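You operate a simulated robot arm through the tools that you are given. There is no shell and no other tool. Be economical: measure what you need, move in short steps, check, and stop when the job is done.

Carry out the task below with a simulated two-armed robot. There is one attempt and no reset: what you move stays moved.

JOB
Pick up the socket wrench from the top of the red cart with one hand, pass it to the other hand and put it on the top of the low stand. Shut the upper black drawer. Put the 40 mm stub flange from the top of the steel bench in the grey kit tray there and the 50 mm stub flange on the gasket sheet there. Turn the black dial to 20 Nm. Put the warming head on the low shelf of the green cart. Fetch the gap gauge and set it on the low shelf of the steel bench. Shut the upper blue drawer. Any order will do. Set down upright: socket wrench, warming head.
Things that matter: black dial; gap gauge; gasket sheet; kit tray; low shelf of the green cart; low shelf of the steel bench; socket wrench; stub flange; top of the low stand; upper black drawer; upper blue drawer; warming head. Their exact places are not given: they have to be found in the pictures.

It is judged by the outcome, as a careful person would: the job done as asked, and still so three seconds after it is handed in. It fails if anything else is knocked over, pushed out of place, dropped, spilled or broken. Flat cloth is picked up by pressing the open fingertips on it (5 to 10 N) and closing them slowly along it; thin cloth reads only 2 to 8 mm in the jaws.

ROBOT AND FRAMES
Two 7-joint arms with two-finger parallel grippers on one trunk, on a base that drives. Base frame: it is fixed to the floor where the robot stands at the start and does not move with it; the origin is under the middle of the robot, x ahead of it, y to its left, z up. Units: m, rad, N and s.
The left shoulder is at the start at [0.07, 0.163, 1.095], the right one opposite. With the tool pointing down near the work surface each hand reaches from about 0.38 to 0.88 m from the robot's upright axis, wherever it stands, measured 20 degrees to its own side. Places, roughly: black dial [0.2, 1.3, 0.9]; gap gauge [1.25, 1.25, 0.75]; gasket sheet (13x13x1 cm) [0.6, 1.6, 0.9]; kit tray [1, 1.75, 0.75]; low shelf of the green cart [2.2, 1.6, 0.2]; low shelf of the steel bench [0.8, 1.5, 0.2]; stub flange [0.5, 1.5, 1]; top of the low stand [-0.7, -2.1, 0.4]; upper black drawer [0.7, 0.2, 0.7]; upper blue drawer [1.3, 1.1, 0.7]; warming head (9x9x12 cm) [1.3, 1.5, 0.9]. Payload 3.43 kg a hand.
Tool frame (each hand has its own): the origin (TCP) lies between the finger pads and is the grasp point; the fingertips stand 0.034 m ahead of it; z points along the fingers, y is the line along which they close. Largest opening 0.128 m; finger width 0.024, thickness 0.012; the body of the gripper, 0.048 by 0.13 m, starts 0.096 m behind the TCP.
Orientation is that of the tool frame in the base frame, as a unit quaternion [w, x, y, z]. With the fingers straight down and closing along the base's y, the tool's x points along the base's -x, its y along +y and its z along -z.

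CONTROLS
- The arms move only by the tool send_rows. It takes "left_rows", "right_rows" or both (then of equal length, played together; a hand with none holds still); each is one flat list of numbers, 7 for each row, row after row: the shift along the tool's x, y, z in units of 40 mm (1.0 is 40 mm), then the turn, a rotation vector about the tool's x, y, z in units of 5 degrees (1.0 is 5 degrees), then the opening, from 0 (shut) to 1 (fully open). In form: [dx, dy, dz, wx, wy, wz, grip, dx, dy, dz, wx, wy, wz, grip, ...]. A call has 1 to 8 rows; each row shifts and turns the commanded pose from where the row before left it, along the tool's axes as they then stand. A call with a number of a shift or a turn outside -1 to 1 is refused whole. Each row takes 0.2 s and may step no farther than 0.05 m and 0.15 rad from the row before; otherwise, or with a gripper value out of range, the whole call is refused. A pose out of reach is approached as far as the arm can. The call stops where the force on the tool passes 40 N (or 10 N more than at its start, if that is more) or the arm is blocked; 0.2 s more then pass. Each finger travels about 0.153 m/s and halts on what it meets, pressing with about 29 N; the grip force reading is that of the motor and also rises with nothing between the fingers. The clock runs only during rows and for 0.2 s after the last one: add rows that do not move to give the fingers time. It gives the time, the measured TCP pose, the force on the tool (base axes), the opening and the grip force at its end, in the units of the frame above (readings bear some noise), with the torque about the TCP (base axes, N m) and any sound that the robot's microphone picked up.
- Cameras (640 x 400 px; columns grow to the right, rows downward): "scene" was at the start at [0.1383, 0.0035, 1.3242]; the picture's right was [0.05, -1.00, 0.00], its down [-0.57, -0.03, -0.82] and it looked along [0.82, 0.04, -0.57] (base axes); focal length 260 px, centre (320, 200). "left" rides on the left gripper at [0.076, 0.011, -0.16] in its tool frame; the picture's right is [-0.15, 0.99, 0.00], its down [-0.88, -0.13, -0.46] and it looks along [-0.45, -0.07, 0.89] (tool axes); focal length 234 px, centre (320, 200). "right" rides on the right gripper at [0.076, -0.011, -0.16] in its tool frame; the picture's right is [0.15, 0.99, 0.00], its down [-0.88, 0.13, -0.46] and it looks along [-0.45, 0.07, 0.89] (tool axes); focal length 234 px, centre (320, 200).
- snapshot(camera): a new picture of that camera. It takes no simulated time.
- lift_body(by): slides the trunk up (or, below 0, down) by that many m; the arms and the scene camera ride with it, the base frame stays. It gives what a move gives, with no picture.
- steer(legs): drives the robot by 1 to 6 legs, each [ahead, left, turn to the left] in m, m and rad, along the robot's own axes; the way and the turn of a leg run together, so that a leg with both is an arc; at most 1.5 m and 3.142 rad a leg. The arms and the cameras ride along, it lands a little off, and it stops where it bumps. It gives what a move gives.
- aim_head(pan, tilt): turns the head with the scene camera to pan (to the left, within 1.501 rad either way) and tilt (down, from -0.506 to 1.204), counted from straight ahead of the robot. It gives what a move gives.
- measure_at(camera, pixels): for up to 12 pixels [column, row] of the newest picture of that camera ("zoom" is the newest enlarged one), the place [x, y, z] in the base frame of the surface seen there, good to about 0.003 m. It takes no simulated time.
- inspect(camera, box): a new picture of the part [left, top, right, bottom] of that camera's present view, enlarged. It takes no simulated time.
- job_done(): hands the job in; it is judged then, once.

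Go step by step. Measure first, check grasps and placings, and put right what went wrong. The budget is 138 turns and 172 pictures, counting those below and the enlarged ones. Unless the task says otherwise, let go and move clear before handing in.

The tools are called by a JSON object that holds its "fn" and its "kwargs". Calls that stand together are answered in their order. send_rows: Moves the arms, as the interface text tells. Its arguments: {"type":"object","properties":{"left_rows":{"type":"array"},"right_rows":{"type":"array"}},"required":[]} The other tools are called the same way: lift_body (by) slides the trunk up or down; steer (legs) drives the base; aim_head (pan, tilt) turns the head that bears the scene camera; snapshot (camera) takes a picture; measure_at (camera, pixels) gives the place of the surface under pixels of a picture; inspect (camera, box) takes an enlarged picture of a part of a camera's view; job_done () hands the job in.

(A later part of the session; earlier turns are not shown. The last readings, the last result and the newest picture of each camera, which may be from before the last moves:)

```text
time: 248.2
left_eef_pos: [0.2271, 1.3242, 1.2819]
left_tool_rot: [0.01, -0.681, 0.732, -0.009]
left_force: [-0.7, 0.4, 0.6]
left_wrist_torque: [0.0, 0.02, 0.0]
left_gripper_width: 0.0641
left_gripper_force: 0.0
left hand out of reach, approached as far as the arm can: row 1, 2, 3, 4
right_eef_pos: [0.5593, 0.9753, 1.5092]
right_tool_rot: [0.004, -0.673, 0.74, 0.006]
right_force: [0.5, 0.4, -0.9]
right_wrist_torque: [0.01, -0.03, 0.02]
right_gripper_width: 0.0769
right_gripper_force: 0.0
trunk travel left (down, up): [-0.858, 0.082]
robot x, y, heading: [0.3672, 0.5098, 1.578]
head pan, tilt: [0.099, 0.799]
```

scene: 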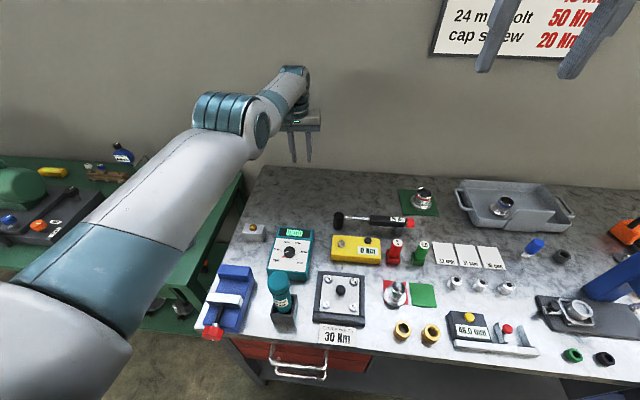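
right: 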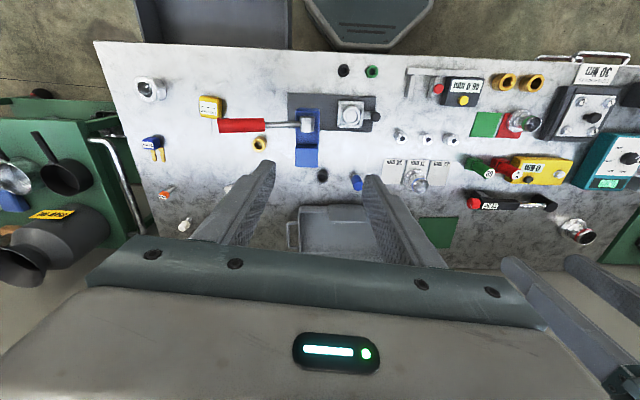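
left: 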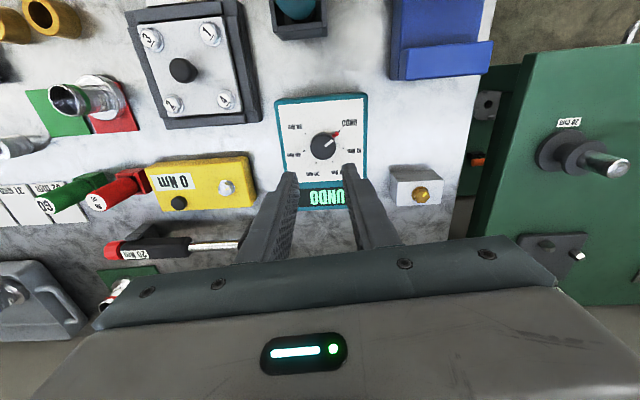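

The arm resists retracting in this stretched pose. I change the geometry: lower the trunk 0.2, then ask for up-and-back.

{"fn": "lift_body", "kwargs": {"by": -0.2}}

{"fn": "send_rows", "kwargs": {"left_rows": [0, 0, -0.9, 0, 0, 0, 0.5, 0, 0, -0.9, 0, 0, 0, 0.5, 0.4, 0, -0.9, 0, 0, 0, 0.5, 0.6, 0, -0.7, 0, 0, 0, 0.5, 0.8, 0, -0.4, 0, 0, 0, 0.5, 0.9, 0, 0, 0, 0, 0, 0.5, 0.9, 0, 0, 0, 0, 0, 0.5, 0.9, 0, 0, 0, 0, 0, 0.5]}}

```text
time: 250.4
left_eef_pos: [0.2268, 1.3251, 1.0823]
left_tool_rot: [0.008, -0.681, 0.732, -0.01]
left_force: [-0.5, 0.5, 0.1]
left_wrist_torque: [0.0, 0.0, -0.01]
left_gripper_width: 0.064
left_gripper_force: 0.2
right_eef_pos: [0.5597, 0.9742, 1.3098]
right_tool_rot: [0.005, -0.673, 0.74, 0.006]
right_force: [-0.6, 0.2, 0.0]
right_wrist_torque: [-0.03, 0.02, 0.01]
right_gripper_width: 0.0768
right_gripper_force: 0.1
trunk travel left (down, up): [-0.658, 0.282]
robot x, y, heading: [0.3711, 0.5064, 1.574]
head pan, tilt: [0.099, 0.799]
```

```text
time: 252.2
left_eef_pos: [0.2218, 1.2711, 1.2526]
left_tool_rot: [0.01, -0.682, 0.732, -0.011]
left_force: [-0.3, 1.0, 0.9]
left_wrist_torque: [0.01, -0.01, 0.0]
left_gripper_width: 0.0639
left_gripper_force: 0.1
left hand out of reach, approached as far as the arm can: row 1, 2, 3, 4, 5, 6, 7, 8
right_eef_pos: [0.5595, 0.9743, 1.3098]
right_tool_rot: [0.004, -0.673, 0.74, 0.005]
right_force: [-0.8, 0.4, -0.4]
right_wrist_torque: [0.0, -0.01, -0.04]
right_gripper_width: 0.0766
right_gripper_force: 0.1
trunk travel left (down, up): [-0.658, 0.282]
robot x, y, heading: [0.3712, 0.5087, 1.576]
head pan, tilt: [0.099, 0.799]
```

It's sliding along its reach limit. I try a combined sideways-down-back motion to unfold the elbow.

{"fn": "send_rows", "kwargs": {"left_rows": [0.5, -0.7, 0.3, 0, 0, 0, 0.5, 0.5, -0.7, 0.3, 0, 0, 0, 0.5, 0.6, -0.7, 0.2, 0, 0, 0, 0.5, 0.7, -0.5, 0, 0, 0, 0, 0.5, 0.9, 0, 0, 0, 0, 0, 0.5, 0.9, 0, 0, 0, 0, 0, 0.5]}}

{"fn": "snapshot", "kwargs": {"camera": "scene"}}

```text
time: 253.6
left_eef_pos: [0.3451, 1.2447, 1.2572]
left_tool_rot: [0.01, -0.681, 0.732, -0.011]
left_force: [-0.7, -0.9, -0.5]
left_wrist_torque: [-0.02, 0.0, 0.03]
left_gripper_width: 0.0639
left_gripper_force: 0.0
left hand out of reach, approached as far as the arm can: row 1, 2, 3, 4, 5, 6
right_eef_pos: [0.5598, 0.9745, 1.3102]
right_tool_rot: [0.003, -0.673, 0.74, 0.005]
right_force: [0.7, -0.1, 0.1]
right_wrist_torque: [0.01, 0.03, 0.01]
right_gripper_width: 0.0769
right_gripper_force: 0.0
trunk travel left (down, up): [-0.658, 0.282]
robot x, y, heading: [0.3697, 0.5069, 1.58]
head pan, tilt: [0.099, 0.799]
```

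```text
48 pictures are left
```

scene: 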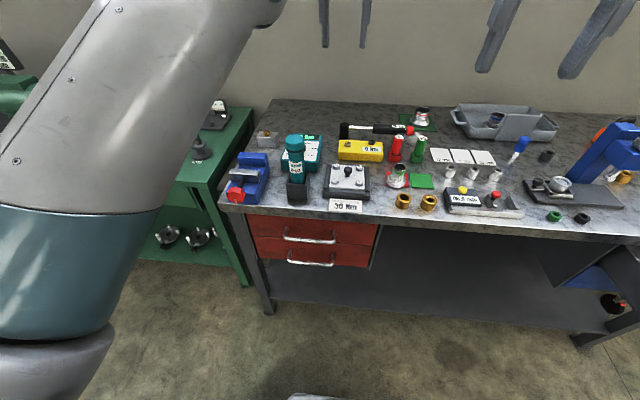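

I try tilting the tool forward a bit (wrist moves inward), which should bend the elbow.

{"fn": "send_rows", "kwargs": {"left_rows": [0, 0, 0, 0, -1, 0, 0.5, 0, 0, 0, 0, -1, 0, 0.5, 0, 0, 0, 0, -1, 0, 0.5, 0, 0, 0, 0, -1, 0, 0.5, 0.6, 0, 0, 0, -1, 0, 0.5, 0.6, 0, 0, 0, -1, 0, 0.5, 0.6, 0, 0, 0, 0, 0, 0.5, 0.6, 0, 0, 0, 0, 0, 0.5]}}

```text
time: 255.4
left_eef_pos: [0.4033, 1.334, 1.3041]
left_tool_rot: [0.198, -0.661, 0.704, 0.166]
left_force: [-0.6, -0.2, 0.4]
left_wrist_torque: [0.0, 0.03, -0.01]
left_gripper_width: 0.064
left_gripper_force: 0.1
left hand out of reach, approached as far as the arm can: row 1, 2, 3, 4, 5, 6, 7, 8
right_eef_pos: [0.5587, 0.9746, 1.3086]
right_tool_rot: [0.004, -0.673, 0.74, 0.004]
right_force: [1.0, 0.2, -0.5]
right_wrist_torque: [-0.02, 0.01, 0.0]
right_gripper_width: 0.0767
right_gripper_force: 0.1
trunk travel left (down, up): [-0.658, 0.282]
robot x, y, heading: [0.3689, 0.5102, 1.573]
head pan, tilt: [0.099, 0.799]
```

{"fn": "send_rows", "kwargs": {"left_rows": [0.9, 0, 0, 0, 1, 0, 0.5, 0.9, 0, 0.2, 0, 1, 0, 0.5, 0.9, 0, 0.4, 0, 1, 0, 0.5, 0.9, 0, 0.4, 0, 1, 0, 0.5, 0.9, 0, 0.4, 0, 1, 0, 0.5, 0.9, 0, 0.4, 0, 1, 0, 0.5, 0.9, 0, 0.4, 0, 0, 0, 0.5, 0.9, 0, 0.4, 0, 0, 0, 0.5]}}

```text
time: 257.2
left_eef_pos: [0.4363, 1.2284, 1.2091]
left_tool_rot: [0.009, -0.681, 0.732, -0.011]
left_force: [-0.5, -0.8, 0.8]
left_wrist_torque: [0.0, 0.02, -0.01]
left_gripper_width: 0.0638
left_gripper_force: 0.1
left hand out of reach, approached as far as the arm can: row 1, 2, 3, 4, 5, 6, 7, 8
right_eef_pos: [0.5597, 0.9751, 1.3096]
right_tool_rot: [0.004, -0.673, 0.74, 0.006]
right_force: [0.6, 0.0, -0.4]
right_wrist_torque: [0.04, 0.01, 0.01]
right_gripper_width: 0.0767
right_gripper_force: 0.1
trunk travel left (down, up): [-0.658, 0.282]
robot x, y, heading: [0.3709, 0.5054, 1.579]
head pan, tilt: [0.099, 0.799]
```

It is slowly moving in. I repeat inward and downward.

{"fn": "send_rows", "kwargs": {"left_rows": [0.9, 0, 0.5, 0, 0, 0, 0.5, 0.9, 0, 0.5, 0, 0, 0, 0.5, 0.9, 0, 0.5, 0, 0, 0, 0.5, 0.9, 0, 0, 0, 0, 0, 0.5, 0.9, 0, 0, 0, 0, 0, 0.5, 0.9, 0, 0, 0, 0, 0, 0.5, 0.9, 0, 0, 0, 0, 0, 0.5, 0.9, 0, 0, 0, 0, 0, 0.5]}}

{"fn": "send_rows", "kwargs": {"left_rows": [0.9, 0.9, 0, 0, 0, 0, 0.5, 0.5, 0.9, 0, 0, 0, 0, 0.5, 0.5, 0.9, 0, 0, 0, 0, 0.5, 0.5, 0.9, 0, 0, 0, 0, 0.5]}}

```text
time: 259.0
left_eef_pos: [0.4373, 1.2045, 1.2597]
left_tool_rot: [0.009, -0.681, 0.732, -0.011]
left_force: [0.1, -1.1, 0.2]
left_wrist_torque: [0.02, -0.01, -0.03]
left_gripper_width: 0.0639
left_gripper_force: 0.1
left hand out of reach, approached as far as the arm can: row 1, 2, 3, 4, 5, 6, 7, 8
right_eef_pos: [0.5591, 0.9732, 1.3089]
right_tool_rot: [0.005, -0.673, 0.74, 0.004]
right_force: [-0.3, -0.3, -0.8]
right_wrist_torque: [0.04, 0.03, 0.0]
right_gripper_width: 0.0767
right_gripper_force: 0.0
trunk travel left (down, up): [-0.658, 0.282]
robot x, y, heading: [0.3733, 0.508, 1.575]
head pan, tilt: [0.099, 0.799]
```

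```text
refused: row 1 steps farther than a row can; nothing moved
```

The left hand is safely high; I'll work with the right arm now. I strafe right to the blue drawer and look.

{"fn": "steer", "kwargs": {"legs": [[-0.03, -0.8, 0]]}}

{"fn": "aim_head", "kwargs": {"pan": -0.1, "tilt": 0.95}}

{"fn": "snapshot", "kwargs": {"camera": "scene"}}

```text
time: 263.2
left_eef_pos: [1.2096, 1.1906, 1.2589]
left_tool_rot: [0.01, -0.689, 0.725, -0.011]
left_force: [0.3, 0.4, 0.2]
left_wrist_torque: [0.01, 0.0, -0.02]
left_gripper_width: 0.0637
left_gripper_force: 0.2
right_eef_pos: [1.3352, 0.962, 1.3091]
right_tool_rot: [0.004, -0.681, 0.733, 0.005]
right_force: [-0.4, 0.3, -0.8]
right_wrist_torque: [-0.02, -0.01, 0.0]
right_gripper_width: 0.0769
right_gripper_force: 0.0
trunk travel left (down, up): [-0.658, 0.282]
robot x, y, heading: [1.1565, 0.5, 1.594]
head pan, tilt: [0.099, 0.799]
```

```text
time: 264.0
left_eef_pos: [1.2103, 1.192, 1.2595]
left_tool_rot: [0.01, -0.689, 0.725, -0.011]
left_force: [-0.5, -0.4, -0.2]
left_wrist_torque: [-0.02, 0.01, 0.0]
left_gripper_width: 0.0642
left_gripper_force: 0.1
right_eef_pos: [1.3351, 0.9628, 1.3095]
right_tool_rot: [0.004, -0.681, 0.732, 0.004]
right_force: [-0.6, 0.7, -0.4]
right_wrist_torque: [-0.03, -0.01, -0.01]
right_gripper_width: 0.077
right_gripper_force: 0.0
trunk travel left (down, up): [-0.658, 0.282]
robot x, y, heading: [1.156, 0.4906, 1.592]
head pan, tilt: [-0.099, 0.949]
```

```text
47 pictures are left
```

scene: 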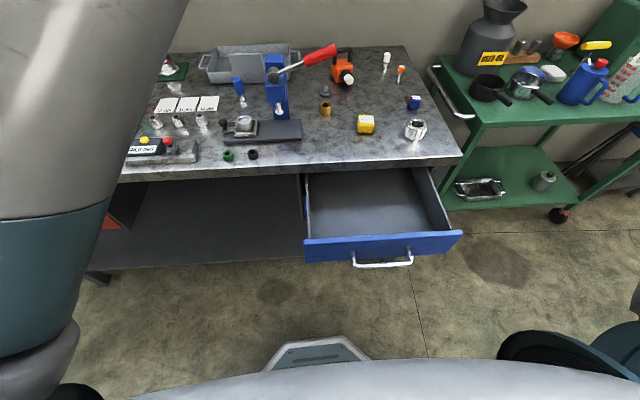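

I measure the drawer front, yellow gauge, warming head and green-cart shelf.

{"fn": "measure_at", "kwargs": {"camera": "scene", "pixels": [[320, 242], [455, 234], [380, 238], [380, 265], [366, 123], [366, 132], [343, 72], [345, 52], [500, 165], [455, 155], [575, 205], [450, 195]]}}

{"fn": "inspect", "kwargs": {"camera": "scene", "box": [430, 120, 620, 230]}}

```text
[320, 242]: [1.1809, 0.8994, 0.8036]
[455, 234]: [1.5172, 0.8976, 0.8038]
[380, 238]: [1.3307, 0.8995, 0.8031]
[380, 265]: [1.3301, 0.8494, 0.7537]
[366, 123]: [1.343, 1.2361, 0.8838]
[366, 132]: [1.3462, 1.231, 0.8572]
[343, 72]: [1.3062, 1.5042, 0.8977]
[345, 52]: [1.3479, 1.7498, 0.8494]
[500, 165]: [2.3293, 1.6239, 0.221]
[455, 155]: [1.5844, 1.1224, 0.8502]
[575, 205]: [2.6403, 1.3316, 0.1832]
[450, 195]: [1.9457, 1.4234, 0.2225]
```

```text
3.37 times, centred on (525, 175) of scene
```

zoom: 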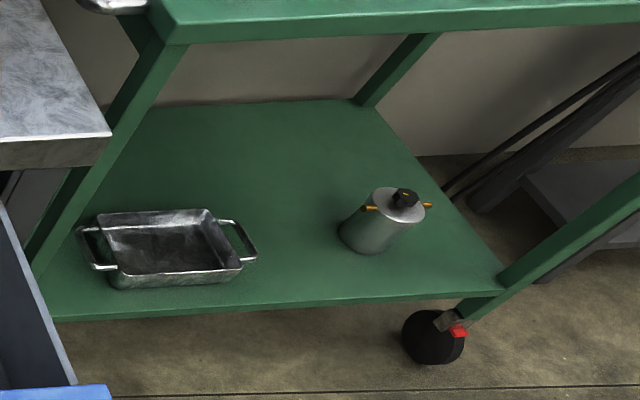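

Drawer front face y≈0.89, handle at (1.33,0.849,0.754). I back off to (1.27,0.36), then bring the right hand down in front of the handle with fingers shut.

{"fn": "steer", "kwargs": {"legs": [[-0.13, -0.11, -0.02]]}}

{"fn": "send_rows", "kwargs": {"right_rows": [0.5, 0.8, 0.5, 0, 0, 0, 0, 0.3, 0.8, 0.5, 0, 0, 0, 0, 0, 0.8, 0.5, 0, 0, 0, 0, 0, 0, 0.9, 0, 0, 0, 0, 0, 0, 0.9, 0, 0, 0, 0, 0, 0, 0.9, 0, 0, 0, 0, 0, 0, 0.9, 0, 0, 0, 0, 0, 0, 0.9, 0, 0, 0, 0]}}

```text
time: 265.4
left_eef_pos: [1.3378, 1.0653, 1.2591]
left_tool_rot: [0.009, -0.682, 0.731, -0.012]
left_force: [-0.4, -0.2, -0.9]
left_wrist_torque: [-0.02, -0.03, 0.0]
left_gripper_width: 0.064
left_gripper_force: 0.0
right_eef_pos: [1.4581, 0.8331, 1.3088]
right_tool_rot: [0.004, -0.674, 0.739, 0.004]
right_force: [0.4, -0.2, 0.3]
right_wrist_torque: [-0.01, 0.0, 0.03]
right_gripper_width: 0.0769
right_gripper_force: 0.0
trunk travel left (down, up): [-0.658, 0.282]
robot x, y, heading: [1.2726, 0.3636, 1.578]
head pan, tilt: [-0.099, 0.949]
```

```text
time: 267.2
left_eef_pos: [1.3381, 1.0641, 1.2591]
left_tool_rot: [0.009, -0.682, 0.731, -0.011]
left_force: [-0.2, -0.4, -0.6]
left_wrist_torque: [-0.01, -0.04, -0.01]
left_gripper_width: 0.064
left_gripper_force: 0.0
right_eef_pos: [1.3586, 0.8138, 1.0686]
right_tool_rot: [0.004, -0.674, 0.739, 0.005]
right_force: [0.0, 1.0, -0.1]
right_wrist_torque: [-0.01, 0.03, -0.02]
right_gripper_width: 0.0
right_gripper_force: 28.8
trunk travel left (down, up): [-0.658, 0.282]
robot x, y, heading: [1.2693, 0.3684, 1.581]
head pan, tilt: [-0.099, 0.949]
```

{"fn": "send_rows", "kwargs": {"right_rows": [0.3, 0.4, 0.9, 0, 0, 0, 0, 0, 0, 0.9, 0, 0, 0, 0, 0, 0, 0.9, 0, 0, 0, 0, 0, 0, 0.9, 0, 0, 0, 0, 0, 0, 0.9, 0, 0, 0, 0, 0, 0, 0.9, 0, 0, 0, 0, 0, 0, 0.9, 0, 0, 0, 0, 0, 0, 0.9, 0, 0, 0, 0]}}

{"fn": "snapshot", "kwargs": {"camera": "right"}}

```text
time: 269.0
left_eef_pos: [1.3381, 1.0658, 1.2593]
left_tool_rot: [0.011, -0.682, 0.731, -0.011]
left_force: [-0.3, 0.7, -0.5]
left_wrist_torque: [-0.02, 0.02, -0.01]
left_gripper_width: 0.0636
left_gripper_force: 0.0
right_eef_pos: [1.3463, 0.8081, 0.7813]
right_tool_rot: [0.005, -0.674, 0.739, 0.005]
right_force: [0.5, -0.4, -0.6]
right_wrist_torque: [-0.02, 0.0, 0.04]
right_gripper_width: 0.0002
right_gripper_force: 29.0
trunk travel left (down, up): [-0.658, 0.282]
robot x, y, heading: [1.2706, 0.3659, 1.575]
head pan, tilt: [-0.099, 0.949]
```

```text
45 pictures are left
```

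right: 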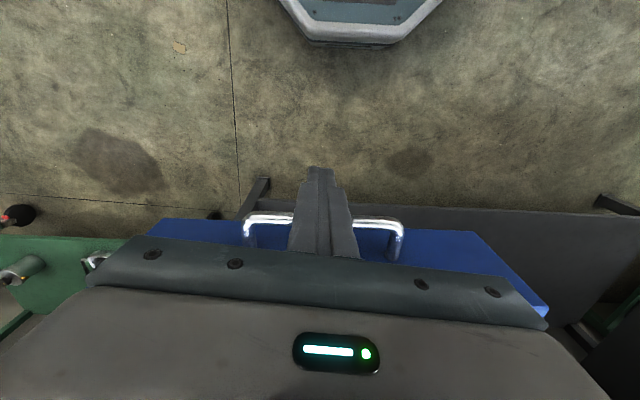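

The fingers are centred before the handle. I push forward.

{"fn": "send_rows", "kwargs": {"right_rows": [-0.6, 0, 0, 0, 0, 0, 0, -0.6, 0, 0, 0, 0, 0, 0, -0.6, 0, 0, 0, 0, 0, 0, -0.6, 0, 0, 0, 0, 0, 0, -0.6, 0, 0, 0, 0, 0, 0, -0.6, 0, 0, 0, 0, 0, 0, -0.6, 0, 0, 0, 0, 0, 0, -0.5, 0, 0, 0, 0, 0, 0]}}

{"fn": "send_rows", "kwargs": {"right_rows": [-0.3, 0, 0, 0, 0, 0, 0, -0.3, 0, 0, 0, 0, 0, 0, -0.3, 0, 0, 0, 0, 0, 0, -0.3, 0, 0, 0, 0, 0, 0, -0.3, 0, 0, 0, 0, 0, 0, -0.3, 0, 0, 0, 0, 0, 0]}}

{"fn": "snapshot", "kwargs": {"camera": "scene"}}

```text
time: 270.8
left_eef_pos: [1.338, 1.0647, 1.2576]
left_tool_rot: [0.01, -0.682, 0.732, -0.012]
left_force: [0.1, 0.6, -0.2]
left_wrist_torque: [0.01, 0.0, 0.0]
left_gripper_width: 0.064
left_gripper_force: 0.1
right_eef_pos: [1.3623, 0.9949, 0.7819]
right_tool_rot: [0.005, -0.673, 0.739, 0.006]
right_force: [-0.5, -0.6, -0.3]
right_wrist_torque: [-0.01, 0.0, 0.0]
right_gripper_width: 0.0001
right_gripper_force: 29.2
trunk travel left (down, up): [-0.658, 0.282]
robot x, y, heading: [1.2699, 0.3684, 1.581]
head pan, tilt: [-0.099, 0.949]
```

```text
time: 272.2
left_eef_pos: [1.338, 1.0651, 1.2599]
left_tool_rot: [0.009, -0.682, 0.731, -0.011]
left_force: [0.1, 0.4, -0.8]
left_wrist_torque: [-0.03, 0.0, -0.02]
left_gripper_width: 0.064
left_gripper_force: 0.1
right_eef_pos: [1.3677, 1.0655, 0.7828]
right_tool_rot: [0.005, -0.673, 0.74, 0.005]
right_force: [0.8, 0.3, 0.7]
right_wrist_torque: [-0.03, 0.01, 0.01]
right_gripper_width: 0.0
right_gripper_force: 29.3
trunk travel left (down, up): [-0.658, 0.282]
robot x, y, heading: [1.2714, 0.3666, 1.578]
head pan, tilt: [-0.099, 0.949]
```

```text
44 pictures are left
```

scene: 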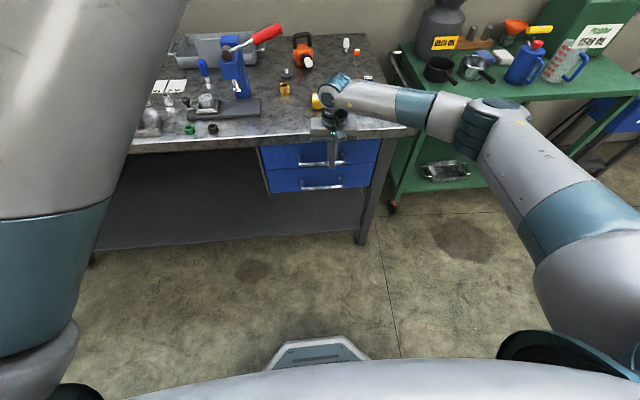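

It appears nearly shut with no stop yet. I push on in small steps until it resists.

{"fn": "send_rows", "kwargs": {"right_rows": [-0.12, 0, 0, 0, 0, 0, 0, -0.12, 0, 0, 0, 0, 0, 0, -0.12, 0, 0, 0, 0, 0, 0, -0.12, 0, 0, 0, 0, 0, 0, -0.12, 0, 0, 0, 0, 0, 0, -0.12, 0, 0, 0, 0, 0, 0]}}

{"fn": "inspect", "kwargs": {"camera": "scene", "box": [240, 60, 420, 220]}}

```text
time: 273.6
left_eef_pos: [1.3378, 1.0615, 1.2618]
left_tool_rot: [0.01, -0.682, 0.731, -0.01]
left_force: [0.0, -0.1, 0.2]
left_wrist_torque: [-0.05, -0.04, 0.01]
left_gripper_width: 0.0639
left_gripper_force: 0.0
right_eef_pos: [1.3694, 1.0923, 0.7873]
right_tool_rot: [0.004, -0.674, 0.739, 0.007]
right_force: [0.8, -12.0, 19.6]
right_wrist_torque: [-0.46, -0.06, -0.04]
right_gripper_width: 0.0
right_gripper_force: 28.7
trunk travel left (down, up): [-0.658, 0.282]
robot x, y, heading: [1.2715, 0.3681, 1.579]
head pan, tilt: [-0.099, 0.949]
```

```text
2.50 times, centred on (330, 140) of scene
```

zoom: 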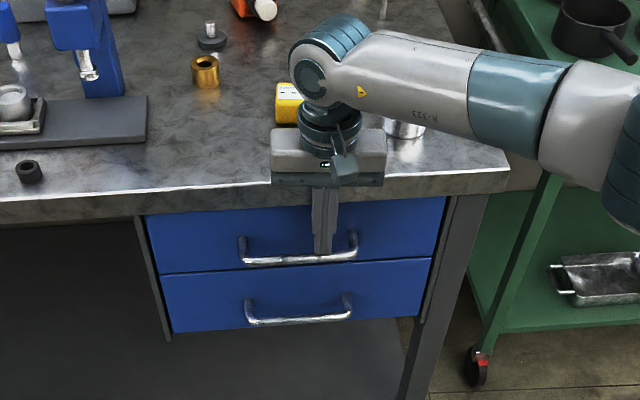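

The upper drawer is flush. I back the right hand off and raise it, then swing the stuck left arm out to the left side.

{"fn": "send_rows", "kwargs": {"right_rows": [0.6, 0, 0, 0, 0, 0, 0, 0.9, 0, 0, 0, 0, 0, 0, 0.9, 0, 0, 0, 0, 0, 0, 0.9, 0, -0.5, 0, 0, 0, 0, 0, 0, -0.9, 0, 0, 0, 0, 0, 0, -0.9, 0, 0, 0, 0, 0, 0, -0.9, 0, 0, 0, 0, 0, 0, -0.9, 0, 0, 0, 0], "left_rows": [0, 0.9, 0, 0, 0, 0, 0.5, 0, 0.9, 0, 0, 0, 0, 0.5, 0.1, 0.9, 0, 0, 0, 0, 0.5, 0.2, 0.9, 0, 0, 0, 0, 0.5, 0.3, 0.9, 0, 0, 0, 0, 0.5, 0.4, 0.9, 0, 0, 0, 0, 0.5, 0.5, 0.8, 0, 0, 0, 0, 0.5, 0.6, 0.7, 0, 0, 0, 0, 0.5]}}

{"fn": "send_rows", "kwargs": {"right_rows": [0, 0, -0.9, 0, 0, 0, 0, 0, 0, -0.9, 0, 0, 0, 0, 0, 0, -0.9, 0, 0, 0, 0, 0, 0, 0, 0, 0, 0, 0, 0, 0, 0, 0, 0, 0, 0, 0, 0, 0, 0, 0, 0, 0], "left_rows": [0.7, 0.6, 0, 0, 0, 0, 0.5, 0.8, 0.5, 0, 0, 0, 0, 0.5, 0.9, 0.3, 0, 0, 0, 0, 0.5, 0.9, 0, 0, 0, 0, 0, 0.5, 0.9, 0, 0, 0, 0, 0, 0.5, 0.9, 0, 0, 0, 0, 0, 0.5]}}

{"fn": "snapshot", "kwargs": {"camera": "scene"}}

```text
time: 274.4
left_eef_pos: [1.3054, 1.072, 1.2762]
left_tool_rot: [0.055, -0.645, 0.757, -0.091]
left_force: [0.1, -0.2, -1.0]
left_wrist_torque: [-0.03, -0.05, -0.04]
left_gripper_width: 0.0637
left_gripper_force: 0.0
left hand out of reach, approached as far as the arm can: row 1, 2, 3
right_eef_pos: [1.3674, 1.0117, 0.7842]
right_tool_rot: [0.006, -0.671, 0.741, 0.005]
right_force: [-0.1, -1.0, 1.7]
right_wrist_torque: [0.07, 0.05, 0.0]
right_gripper_width: 0.0001
right_gripper_force: 28.5
trunk travel left (down, up): [-0.658, 0.282]
robot x, y, heading: [1.2697, 0.3706, 1.578]
head pan, tilt: [-0.099, 0.949]
stopped in row 3 (right hand): the force on the tool passed its limit (the readings are from after the stop); the commanded pose is now the measured one
```

```text
time: 275.8
left_eef_pos: [1.2891, 1.0726, 1.2944]
left_tool_rot: [0.054, -0.645, 0.757, -0.092]
left_force: [-0.3, 0.0, -0.3]
left_wrist_torque: [0.01, 0.0, -0.03]
left_gripper_width: 0.064
left_gripper_force: 0.1
left hand out of reach, approached as far as the arm can: row 1, 2, 3, 4, 5, 6
right_eef_pos: [1.37, 1.0119, 0.8933]
right_tool_rot: [0.007, -0.672, 0.741, 0.005]
right_force: [0.2, 1.5, 0.3]
right_wrist_torque: [-0.05, 0.01, -0.03]
right_gripper_width: 0.0
right_gripper_force: 29.0
trunk travel left (down, up): [-0.658, 0.282]
robot x, y, heading: [1.2682, 0.3685, 1.576]
head pan, tilt: [-0.099, 0.949]
```

```text
42 pictures are left
```

scene: 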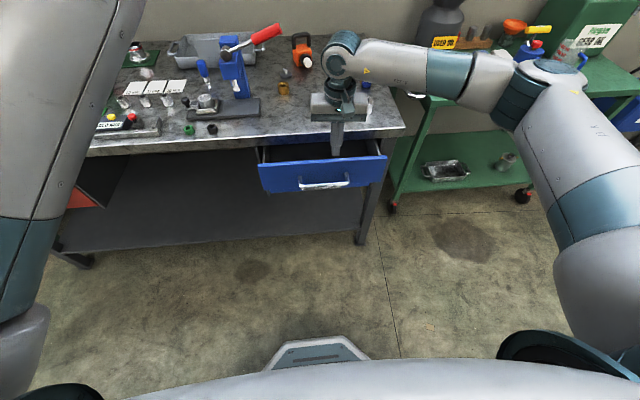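

The fingers had slipped behind the handle bar and drew the drawer back out a bit. I measure it, and will push on the face above the handle instead.

{"fn": "measure_at", "kwargs": {"camera": "scene", "pixels": [[290, 170], [360, 162], [325, 187], [300, 165], [335, 155]]}}

{"fn": "send_rows", "kwargs": {"right_rows": [0.8, 0, -0.3, 0, 0, 0, 0, 0.9, 0, 0, 0, 0, 0, 0, 0.9, 0, 0, 0, 0, 0, 0, 0.9, 0, 0, 0, 0, 0, 0, 0.6, 0, 0, 0, 0, 0, 0]}}

```text
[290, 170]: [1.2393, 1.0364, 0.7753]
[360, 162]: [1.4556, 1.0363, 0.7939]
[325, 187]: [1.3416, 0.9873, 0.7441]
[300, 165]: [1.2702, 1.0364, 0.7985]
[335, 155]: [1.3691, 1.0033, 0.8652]
```

```text
time: 277.0
left_eef_pos: [1.2879, 1.0707, 1.2941]
left_tool_rot: [0.054, -0.646, 0.756, -0.093]
left_force: [0.4, 0.9, 0.4]
left_wrist_torque: [0.0, -0.01, -0.01]
left_gripper_width: 0.0641
left_gripper_force: 0.1
right_eef_pos: [1.351, 0.8469, 0.9011]
right_tool_rot: [0.007, -0.672, 0.741, 0.005]
right_force: [-0.4, -0.9, 0.3]
right_wrist_torque: [-0.04, 0.02, -0.01]
right_gripper_width: 0.0
right_gripper_force: 28.6
trunk travel left (down, up): [-0.658, 0.282]
robot x, y, heading: [1.2728, 0.3694, 1.573]
head pan, tilt: [-0.099, 0.949]
```

{"fn": "send_rows", "kwargs": {"right_rows": [0, 0, 0.8, 0, 0, 0, 0, 0, 0, 0.8, 0, 0, 0, 0, 0, 0, 0.6, 0, 0, 0, 0, -0.9, 0, 0, 0, 0, 0, 0, -0.9, 0, 0, 0, 0, 0, 0, -0.9, 0, 0, 0, 0, 0, 0, -0.9, 0, 0, 0, 0, 0, 0, -0.5, 0, 0, 0, 0, 0, 0]}}

{"fn": "send_rows", "kwargs": {"right_rows": [-0.3, 0, 0, 0, 0, 0, 0, -0.3, 0, 0, 0, 0, 0, 0, -0.3, 0, 0, 0, 0, 0, 0, -0.3, 0, 0, 0, 0, 0, 0, -0.2, 0, 0, 0, 0, 0, 0, -0.2, 0, 0, 0, 0, 0, 0]}}

{"fn": "inspect", "kwargs": {"camera": "scene", "box": [240, 60, 420, 220]}}

```text
time: 278.8
left_eef_pos: [1.2872, 1.0716, 1.2942]
left_tool_rot: [0.054, -0.646, 0.756, -0.092]
left_force: [0.2, -0.5, -0.5]
left_wrist_torque: [-0.04, 0.0, 0.0]
left_gripper_width: 0.064
left_gripper_force: 0.1
right_eef_pos: [1.3666, 1.0114, 0.8173]
right_tool_rot: [0.007, -0.672, 0.741, 0.004]
right_force: [0.1, -0.1, -0.2]
right_wrist_torque: [0.0, 0.01, 0.01]
right_gripper_width: 0.0
right_gripper_force: 28.8
trunk travel left (down, up): [-0.658, 0.282]
robot x, y, heading: [1.2683, 0.3634, 1.571]
head pan, tilt: [-0.099, 0.949]
```

```text
time: 280.2
left_eef_pos: [1.2877, 1.0718, 1.2941]
left_tool_rot: [0.054, -0.647, 0.755, -0.091]
left_force: [-0.4, 0.5, -0.5]
left_wrist_torque: [-0.01, 0.04, -0.01]
left_gripper_width: 0.064
left_gripper_force: 0.0
right_eef_pos: [1.3743, 1.0757, 0.8174]
right_tool_rot: [0.007, -0.672, 0.741, 0.005]
right_force: [-0.3, 0.3, -0.1]
right_wrist_torque: [0.05, 0.04, -0.05]
right_gripper_width: 0.0
right_gripper_force: 29.0
trunk travel left (down, up): [-0.658, 0.282]
robot x, y, heading: [1.2723, 0.3703, 1.58]
head pan, tilt: [-0.099, 0.949]
```

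```text
2.50 times, centred on (330, 140) of scene
```

zoom: 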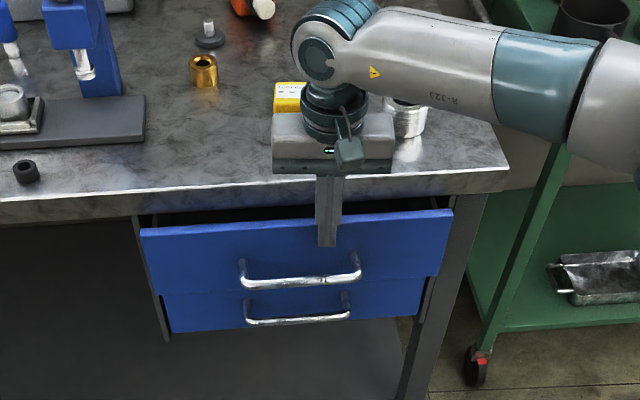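

The face push works but the bench slab may block the last cm. I push until resistance, then check.

{"fn": "send_rows", "kwargs": {"right_rows": [-0.2, 0, 0, 0, 0, 0, 0, -0.2, 0, 0, 0, 0, 0, 0, -0.15, 0, 0, 0, 0, 0, 0, -0.15, 0, 0, 0, 0, 0, 0, -0.1, 0, 0, 0, 0, 0, 0]}}

{"fn": "inspect", "kwargs": {"camera": "scene", "box": [240, 60, 420, 220]}}

{"fn": "measure_at", "kwargs": {"camera": "zoom", "pixels": [[180, 240], [420, 230], [180, 305], [410, 290], [300, 265], [300, 315]]}}

```text
time: 281.4
left_eef_pos: [1.2884, 1.0711, 1.294]
left_tool_rot: [0.055, -0.647, 0.755, -0.091]
left_force: [1.3, 0.2, 0.2]
left_wrist_torque: [-0.02, -0.02, 0.03]
left_gripper_width: 0.0641
left_gripper_force: 0.0
right_eef_pos: [1.3775, 1.1051, 0.8177]
right_tool_rot: [0.005, -0.671, 0.741, 0.004]
right_force: [-1.2, -10.1, -2.0]
right_wrist_torque: [0.1, -0.04, 0.15]
right_gripper_width: 0.0
right_gripper_force: 29.0
trunk travel left (down, up): [-0.658, 0.282]
robot x, y, heading: [1.2708, 0.3659, 1.578]
head pan, tilt: [-0.099, 0.949]
```

```text
2.50 times, centred on (330, 140) of scene
```

zoom: 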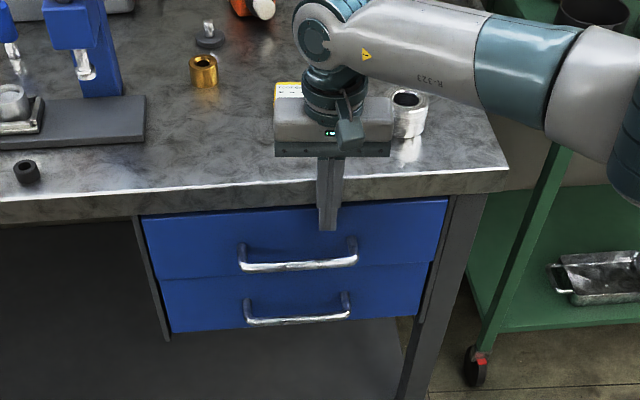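

```text
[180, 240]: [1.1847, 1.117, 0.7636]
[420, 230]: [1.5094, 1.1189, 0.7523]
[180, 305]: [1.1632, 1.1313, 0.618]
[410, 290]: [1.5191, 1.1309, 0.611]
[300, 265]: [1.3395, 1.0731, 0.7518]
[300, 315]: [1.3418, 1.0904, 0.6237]
```

1.4 cm remains; the slab blocks further face pushing. I back off, go lower, and push the handle bar with more finger overlap.

{"fn": "send_rows", "kwargs": {"right_rows": [0.8, 0, 0, 0, 0, 0, 0, 0.9, 0, 0, 0, 0, 0, 0, 0.9, 0, 0, 0, 0, 0, 0, 0, 0.6, 0.8, 0, 0, 0, 0, 0, 0.3, 0.65, 0, 0, 0, 0, 0, 0, 0, 0, 0, 0, 0]}}

{"fn": "send_rows", "kwargs": {"right_rows": [-0.5, 0, 0, 0, 0, 0, 0, -0.4, 0, 0, 0, 0, 0, 0, -0.2, 0, 0, 0, 0, 0, 0, -0.15, 0, 0, 0, 0, 0, 0, -0.15, 0, 0, 0, 0, 0, 0, -0.1, 0, 0, 0, 0, 0, 0, -0.1, 0, 0, 0, 0, 0, 0]}}

{"fn": "inspect", "kwargs": {"camera": "scene", "box": [240, 60, 420, 220]}}

{"fn": "measure_at", "kwargs": {"camera": "zoom", "pixels": [[180, 240], [420, 230], [180, 305], [410, 290], [300, 262]]}}

```text
time: 282.8
left_eef_pos: [1.2889, 1.0714, 1.293]
left_tool_rot: [0.054, -0.646, 0.756, -0.091]
left_force: [-0.1, -0.6, 0.2]
left_wrist_torque: [0.01, 0.01, 0.0]
left_gripper_width: 0.0637
left_gripper_force: 0.1
right_eef_pos: [1.3342, 1.0071, 0.7578]
right_tool_rot: [0.007, -0.671, 0.741, 0.004]
right_force: [0.4, -0.5, -0.2]
right_wrist_torque: [0.03, 0.0, 0.02]
right_gripper_width: 0.0
right_gripper_force: 28.5
trunk travel left (down, up): [-0.658, 0.282]
robot x, y, heading: [1.2699, 0.3673, 1.573]
head pan, tilt: [-0.099, 0.949]
```

```text
time: 284.4
left_eef_pos: [1.2882, 1.0697, 1.2944]
left_tool_rot: [0.055, -0.646, 0.756, -0.091]
left_force: [0.3, 0.5, 0.0]
left_wrist_torque: [0.01, -0.03, 0.01]
left_gripper_width: 0.0637
left_gripper_force: 0.0
right_eef_pos: [1.3377, 1.07, 0.758]
right_tool_rot: [0.005, -0.671, 0.741, 0.004]
right_force: [0.3, -8.3, -2.6]
right_wrist_torque: [-0.11, 0.01, 0.03]
right_gripper_width: 0.0004
right_gripper_force: 28.9
trunk travel left (down, up): [-0.658, 0.282]
robot x, y, heading: [1.272, 0.3651, 1.574]
head pan, tilt: [-0.099, 0.949]
```

```text
2.50 times, centred on (330, 140) of scene
```

zoom: 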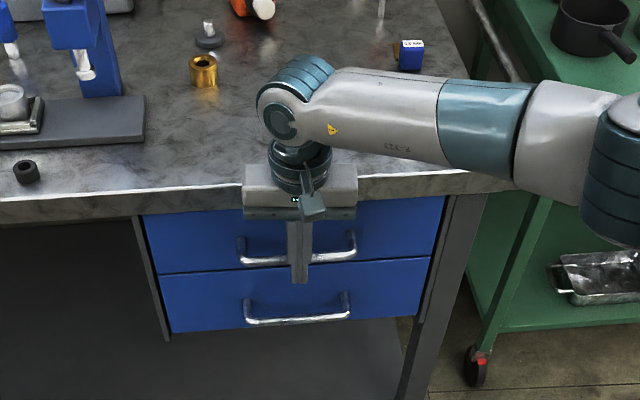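

```text
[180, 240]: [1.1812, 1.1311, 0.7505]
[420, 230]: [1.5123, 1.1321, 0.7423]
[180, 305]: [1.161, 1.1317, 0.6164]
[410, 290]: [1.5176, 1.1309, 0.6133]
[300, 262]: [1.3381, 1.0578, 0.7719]
```

The upper face is now level with the lower (y 1.131). I back straight off and up, and verify it stays.

{"fn": "send_rows", "kwargs": {"right_rows": [0.3, 0, 0, 0, 0, 0, 0, 0.8, 0, 0, 0, 0, 0, 0, 0.9, 0, 0, 0, 0, 0, 0, 0.9, 0, 0, 0, 0, 0, 0, 0, 0, -0.9, 0, 0, 0, 0, 0, 0, -0.9, 0, 0, 0, 0, 0, 0, -0.9, 0, 0, 0, 0, 0, 0, -0.9, 0, 0, 0, 0]}}

{"fn": "send_rows", "kwargs": {"right_rows": [0, 0, -0.9, 0, 0, 0, 0.5, 0, 0, -0.9, 0, 0, 0, 0.5, 0, 0, -0.9, 0, 0, 0, 0.5, 0, 0, -0.9, 0, 0, 0, 0.5]}}

{"fn": "inspect", "kwargs": {"camera": "scene", "box": [240, 60, 420, 220]}}

{"fn": "measure_at", "kwargs": {"camera": "zoom", "pixels": [[180, 240], [420, 230], [285, 95], [285, 110], [300, 100], [275, 115], [265, 105], [318, 98], [290, 5], [265, 10], [60, 330]]}}

```text
time: 286.2
left_eef_pos: [1.2879, 1.0704, 1.294]
left_tool_rot: [0.055, -0.646, 0.756, -0.092]
left_force: [-0.5, 0.9, -0.3]
left_wrist_torque: [-0.02, 0.0, -0.01]
left_gripper_width: 0.0641
left_gripper_force: 0.0
right_eef_pos: [1.3266, 0.9536, 0.9023]
right_tool_rot: [0.006, -0.671, 0.742, 0.006]
right_force: [0.9, 0.3, 0.2]
right_wrist_torque: [-0.03, 0.02, 0.01]
right_gripper_width: 0.0002
right_gripper_force: 29.3
trunk travel left (down, up): [-0.658, 0.282]
robot x, y, heading: [1.2724, 0.3659, 1.578]
head pan, tilt: [-0.099, 0.949]
```

```text
time: 287.2
left_eef_pos: [1.288, 1.0712, 1.2945]
left_tool_rot: [0.055, -0.646, 0.756, -0.092]
left_force: [0.1, -0.3, -0.5]
left_wrist_torque: [0.0, 0.01, 0.04]
left_gripper_width: 0.064
left_gripper_force: 0.1
right_eef_pos: [1.3245, 0.9495, 1.0435]
right_tool_rot: [0.007, -0.672, 0.741, 0.005]
right_force: [0.4, 0.7, 0.5]
right_wrist_torque: [0.01, -0.01, 0.02]
right_gripper_width: 0.064
right_gripper_force: 0.1
trunk travel left (down, up): [-0.658, 0.282]
robot x, y, heading: [1.2744, 0.368, 1.571]
head pan, tilt: [-0.099, 0.949]
```

```text
2.50 times, centred on (330, 140) of scene
```

zoom: 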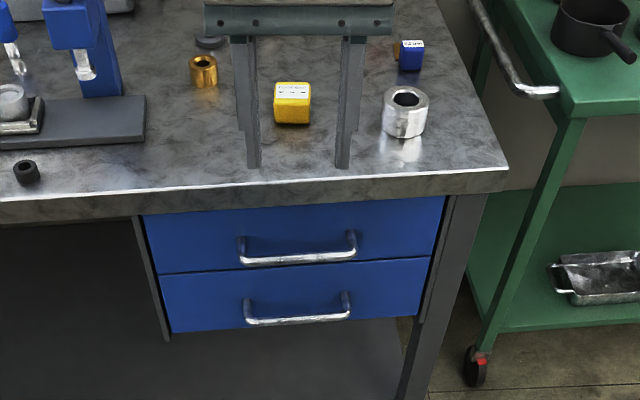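

```text
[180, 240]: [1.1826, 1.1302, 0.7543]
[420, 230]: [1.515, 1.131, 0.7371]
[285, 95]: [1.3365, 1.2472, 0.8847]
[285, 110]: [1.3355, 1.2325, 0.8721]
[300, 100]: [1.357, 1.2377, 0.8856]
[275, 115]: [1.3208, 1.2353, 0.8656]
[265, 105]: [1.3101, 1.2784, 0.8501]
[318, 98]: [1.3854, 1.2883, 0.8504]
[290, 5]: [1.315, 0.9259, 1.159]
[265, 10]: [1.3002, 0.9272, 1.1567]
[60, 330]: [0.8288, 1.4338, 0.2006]
```

The drawer is shut. Now I swing the left arm to the left side, out of the way.

{"fn": "send_rows", "kwargs": {"left_rows": [0, 0.9, 0, 0, 0, 0, 0.5, 0.2, 0.9, 0, 0, 0, 0, 0.5, 0.3, 0.9, 0, 0, 0, 0, 0.5, 0.4, 0.9, 0, 0, 0, 0, 0.5, 0.5, 0.85, 0, 0, 0, 0, 0.5, 0.6, 0.8, 0, 0, 0, 0, 0.5, 0.7, 0.7, 0, 0, 0, 0, 0.5, 0.8, 0.5, 0, 0, 0, 0, 0.5]}}

{"fn": "send_rows", "kwargs": {"left_rows": [0.7, 0.6, 0, 0, 0, 0, 0.5, 0.8, 0.5, 0, 0, 0, 0, 0.5, 0.9, 0.3, 0, 0, 0, 0, 0.5, 0.9, 0, 0, 0, 0, 0, 0.5, 0.9, 0, 0, 0, 0, 0, 0.5, 0.9, 0, 0, 0, 0, 0, 0.5]}}

```text
time: 289.0
left_eef_pos: [1.0234, 1.0485, 1.2548]
left_tool_rot: [0.054, -0.646, 0.756, -0.091]
left_force: [1.5, -0.3, 0.0]
left_wrist_torque: [0.02, 0.14, 0.01]
left_gripper_width: 0.064
left_gripper_force: 0.0
left hand out of reach, approached as far as the arm can: row 1, 2, 3, 4, 5, 6
right_eef_pos: [1.3272, 0.9496, 1.0435]
right_tool_rot: [0.005, -0.671, 0.741, 0.006]
right_force: [-0.6, -0.1, 0.1]
right_wrist_torque: [0.01, 0.07, 0.02]
right_gripper_width: 0.0641
right_gripper_force: 0.1
trunk travel left (down, up): [-0.658, 0.282]
robot x, y, heading: [1.2682, 0.371, 1.578]
head pan, tilt: [-0.099, 0.949]
```

```text
time: 290.4
left_eef_pos: [0.9296, 0.8527, 1.2435]
left_tool_rot: [0.056, -0.646, 0.756, -0.091]
left_force: [0.3, -1.1, 0.2]
left_wrist_torque: [0.06, -0.02, 0.02]
left_gripper_width: 0.0642
left_gripper_force: 0.1
right_eef_pos: [1.3232, 0.9495, 1.043]
right_tool_rot: [0.008, -0.671, 0.741, 0.005]
right_force: [0.2, -0.2, 0.0]
right_wrist_torque: [0.0, -0.01, 0.0]
right_gripper_width: 0.0642
right_gripper_force: 0.1
trunk travel left (down, up): [-0.658, 0.282]
robot x, y, heading: [1.2733, 0.3671, 1.575]
head pan, tilt: [-0.099, 0.949]
```

The left arm is free and compact now. I tilt the right tool 50° forward for picking the gauge and placing it on the low shelf.

{"fn": "send_rows", "kwargs": {"right_rows": [-0.2, 0, 0, 0, -1, 0, 0.6, -0.2, 0, 0, 0, -1, 0, 0.6, -0.2, 0, 0, 0, -1, 0, 0.6, -0.2, 0, 0, 0, -1, 0, 0.6, 0, 0, 0, 0, -1, 0, 0.6, 0, 0, 0, 0, -1, 0, 0.6, 0, 0, 0, 0, -1, 0, 0.6, 0, 0, 0, 0, -1, 0, 0.6]}}

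{"fn": "send_rows", "kwargs": {"right_rows": [0, 0, 0, 0, -1, 0, 0.6, 0, 0, 0, 0, -1, 0, 0.6, 0, 0, 0, 0, 0, 0, 0.6]}}

{"fn": "snapshot", "kwargs": {"camera": "right"}}

```text
time: 292.2
left_eef_pos: [0.9304, 0.8535, 1.2424]
left_tool_rot: [0.054, -0.646, 0.756, -0.092]
left_force: [1.0, 0.0, 0.5]
left_wrist_torque: [0.01, -0.02, -0.01]
left_gripper_width: 0.0639
left_gripper_force: 0.1
right_eef_pos: [1.3282, 0.983, 1.0501]
right_tool_rot: [0.26, -0.629, 0.694, 0.234]
right_force: [-0.5, -0.2, 0.5]
right_wrist_torque: [0.05, 0.03, 0.0]
right_gripper_width: 0.0769
right_gripper_force: 0.0
trunk travel left (down, up): [-0.658, 0.282]
robot x, y, heading: [1.2728, 0.3693, 1.575]
head pan, tilt: [-0.099, 0.949]
```

```text
time: 293.0
left_eef_pos: [0.929, 0.8534, 1.2425]
left_tool_rot: [0.054, -0.646, 0.756, -0.092]
left_force: [-0.3, 0.7, -0.4]
left_wrist_torque: [0.0, 0.0, 0.01]
left_gripper_width: 0.0638
left_gripper_force: 0.0
right_eef_pos: [1.3293, 0.9837, 1.0506]
right_tool_rot: [0.319, -0.606, 0.669, 0.288]
right_force: [0.9, 0.1, 0.4]
right_wrist_torque: [0.0, 0.02, -0.03]
right_gripper_width: 0.0768
right_gripper_force: 0.1
trunk travel left (down, up): [-0.658, 0.282]
robot x, y, heading: [1.2711, 0.3694, 1.572]
head pan, tilt: [-0.099, 0.949]
```

```text
37 pictures are left
```

right: 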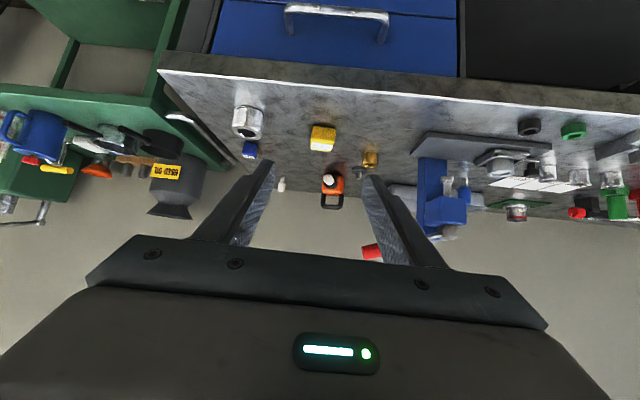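

I drive 0.13 m closer so the arm isn't stretched, then move to a standoff before the gauge.

{"fn": "steer", "kwargs": {"legs": [[0.13, 0, 0]]}}

```text
time: 294.3
left_eef_pos: [0.9299, 0.983, 1.2432]
left_tool_rot: [0.056, -0.646, 0.756, -0.091]
left_force: [0.1, 0.5, -0.5]
left_wrist_torque: [0.02, 0.04, -0.02]
left_gripper_width: 0.0638
left_gripper_force: 0.1
right_eef_pos: [1.3289, 1.111, 1.0499]
right_tool_rot: [0.319, -0.606, 0.669, 0.288]
right_force: [0.6, -0.2, 0.0]
right_wrist_torque: [-0.02, 0.0, 0.01]
right_gripper_width: 0.0765
right_gripper_force: 0.1
trunk travel left (down, up): [-0.658, 0.282]
robot x, y, heading: [1.2711, 0.4945, 1.57]
head pan, tilt: [-0.099, 0.949]
```

{"fn": "send_rows", "kwargs": {"right_rows": [0.47, 0.03, 0.86, 0, 0, 0, 0.6, 0.47, 0.03, 0.86, 0, 0, 0, 0.6, 0.47, 0.03, 0.86, 0, 0, 0, 0.6, 0, 0, 0, 0, 0, 0, 0.6]}}

{"fn": "snapshot", "kwargs": {"camera": "right"}}

{"fn": "measure_at", "kwargs": {"camera": "right", "pixels": [[320, 155], [300, 150], [340, 150], [320, 140], [320, 170]]}}

```text
time: 295.3
left_eef_pos: [0.9298, 0.9822, 1.2444]
left_tool_rot: [0.055, -0.646, 0.756, -0.091]
left_force: [-0.1, 0.1, -0.3]
left_wrist_torque: [0.01, -0.01, 0.01]
left_gripper_width: 0.0641
left_gripper_force: 0.0
right_eef_pos: [1.329, 1.1561, 0.9407]
right_tool_rot: [0.319, -0.606, 0.669, 0.289]
right_force: [0.1, 0.4, 0.6]
right_wrist_torque: [0.0, -0.01, 0.0]
right_gripper_width: 0.0766
right_gripper_force: 0.0
trunk travel left (down, up): [-0.658, 0.282]
robot x, y, heading: [1.2723, 0.4967, 1.58]
head pan, tilt: [-0.099, 0.949]
```

```text
36 pictures are left
```

right: 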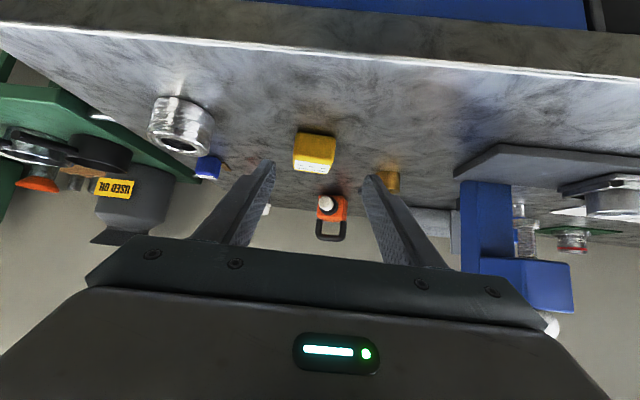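

```text
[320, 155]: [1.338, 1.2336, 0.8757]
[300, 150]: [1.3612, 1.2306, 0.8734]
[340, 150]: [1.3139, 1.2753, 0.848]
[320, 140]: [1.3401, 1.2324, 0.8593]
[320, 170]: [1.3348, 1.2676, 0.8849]
```

I advance onto the gauge along the tool axis.

{"fn": "send_rows", "kwargs": {"right_rows": [-0.03, -0.1, 0.85, 0, 0, 0, 0.6, -0.03, 0, 0.85, 0, 0, 0, 0.6, -0.03, 0, 0.85, 0, 0, 0, 0.6, 0, 0, 0, 0, 0, 0, 0.6]}}

{"fn": "inspect", "kwargs": {"camera": "right", "box": [220, 80, 420, 280]}}

```text
time: 296.3
left_eef_pos: [0.9291, 0.9813, 1.2438]
left_tool_rot: [0.055, -0.646, 0.756, -0.092]
left_force: [-0.2, -0.1, -0.6]
left_wrist_torque: [0.01, 0.01, -0.02]
left_gripper_width: 0.0639
left_gripper_force: 0.2
right_eef_pos: [1.3404, 1.2393, 0.8805]
right_tool_rot: [0.319, -0.607, 0.668, 0.289]
right_force: [0.7, -0.8, 3.1]
right_wrist_torque: [0.07, 0.13, 0.08]
right_gripper_width: 0.0765
right_gripper_force: 0.1
trunk travel left (down, up): [-0.658, 0.282]
robot x, y, heading: [1.272, 0.4983, 1.579]
head pan, tilt: [-0.099, 0.949]
```

```text
2.00 times, centred on (320, 180) of right
```

zoom: 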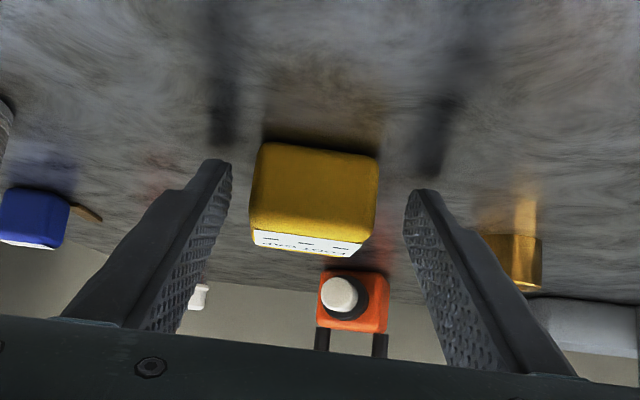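

The gauge is between the fingers. I close and lift.

{"fn": "send_rows", "kwargs": {"right_rows": [0, 0, -0.03, 0, 0, 0, 0.45, 0, 0, 0, 0, 0, 0, 0.3, 0, 0, 0, 0, 0, 0, 0.1, 0, 0, 0, 0, 0, 0, 0, -0.3, 0, -0.25, 0, 0, 0, 0, -0.6, 0, -0.5, 0, 0, 0, 0, -0.6, 0, -0.6, 0, 0, 0, 0]}}

{"fn": "inspect", "kwargs": {"camera": "right", "box": [220, 80, 420, 280]}}

```text
time: 297.9
left_eef_pos: [0.9298, 0.9828, 1.244]
left_tool_rot: [0.055, -0.646, 0.756, -0.091]
left_force: [0.4, 0.2, 0.4]
left_wrist_torque: [0.01, -0.01, 0.0]
left_gripper_width: 0.0643
left_gripper_force: 0.1
right_eef_pos: [1.3407, 1.2326, 0.9591]
right_tool_rot: [0.319, -0.606, 0.669, 0.288]
right_force: [0.7, -1.0, -1.3]
right_wrist_torque: [-0.02, -0.01, 0.0]
right_gripper_width: 0.0473
right_gripper_force: 28.9
trunk travel left (down, up): [-0.658, 0.282]
robot x, y, heading: [1.2726, 0.4991, 1.576]
head pan, tilt: [-0.099, 0.949]
```

```text
2.00 times, centred on (320, 180) of right
```

zoom: 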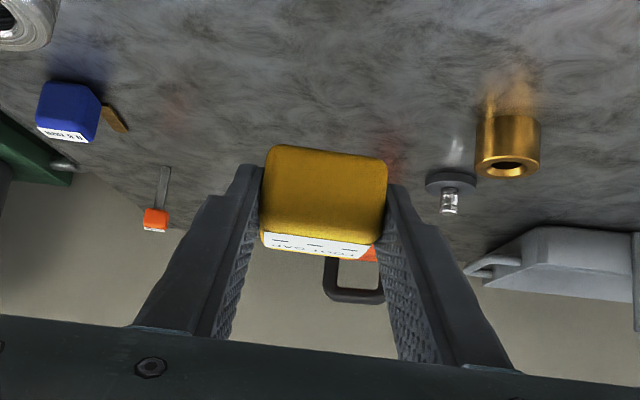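

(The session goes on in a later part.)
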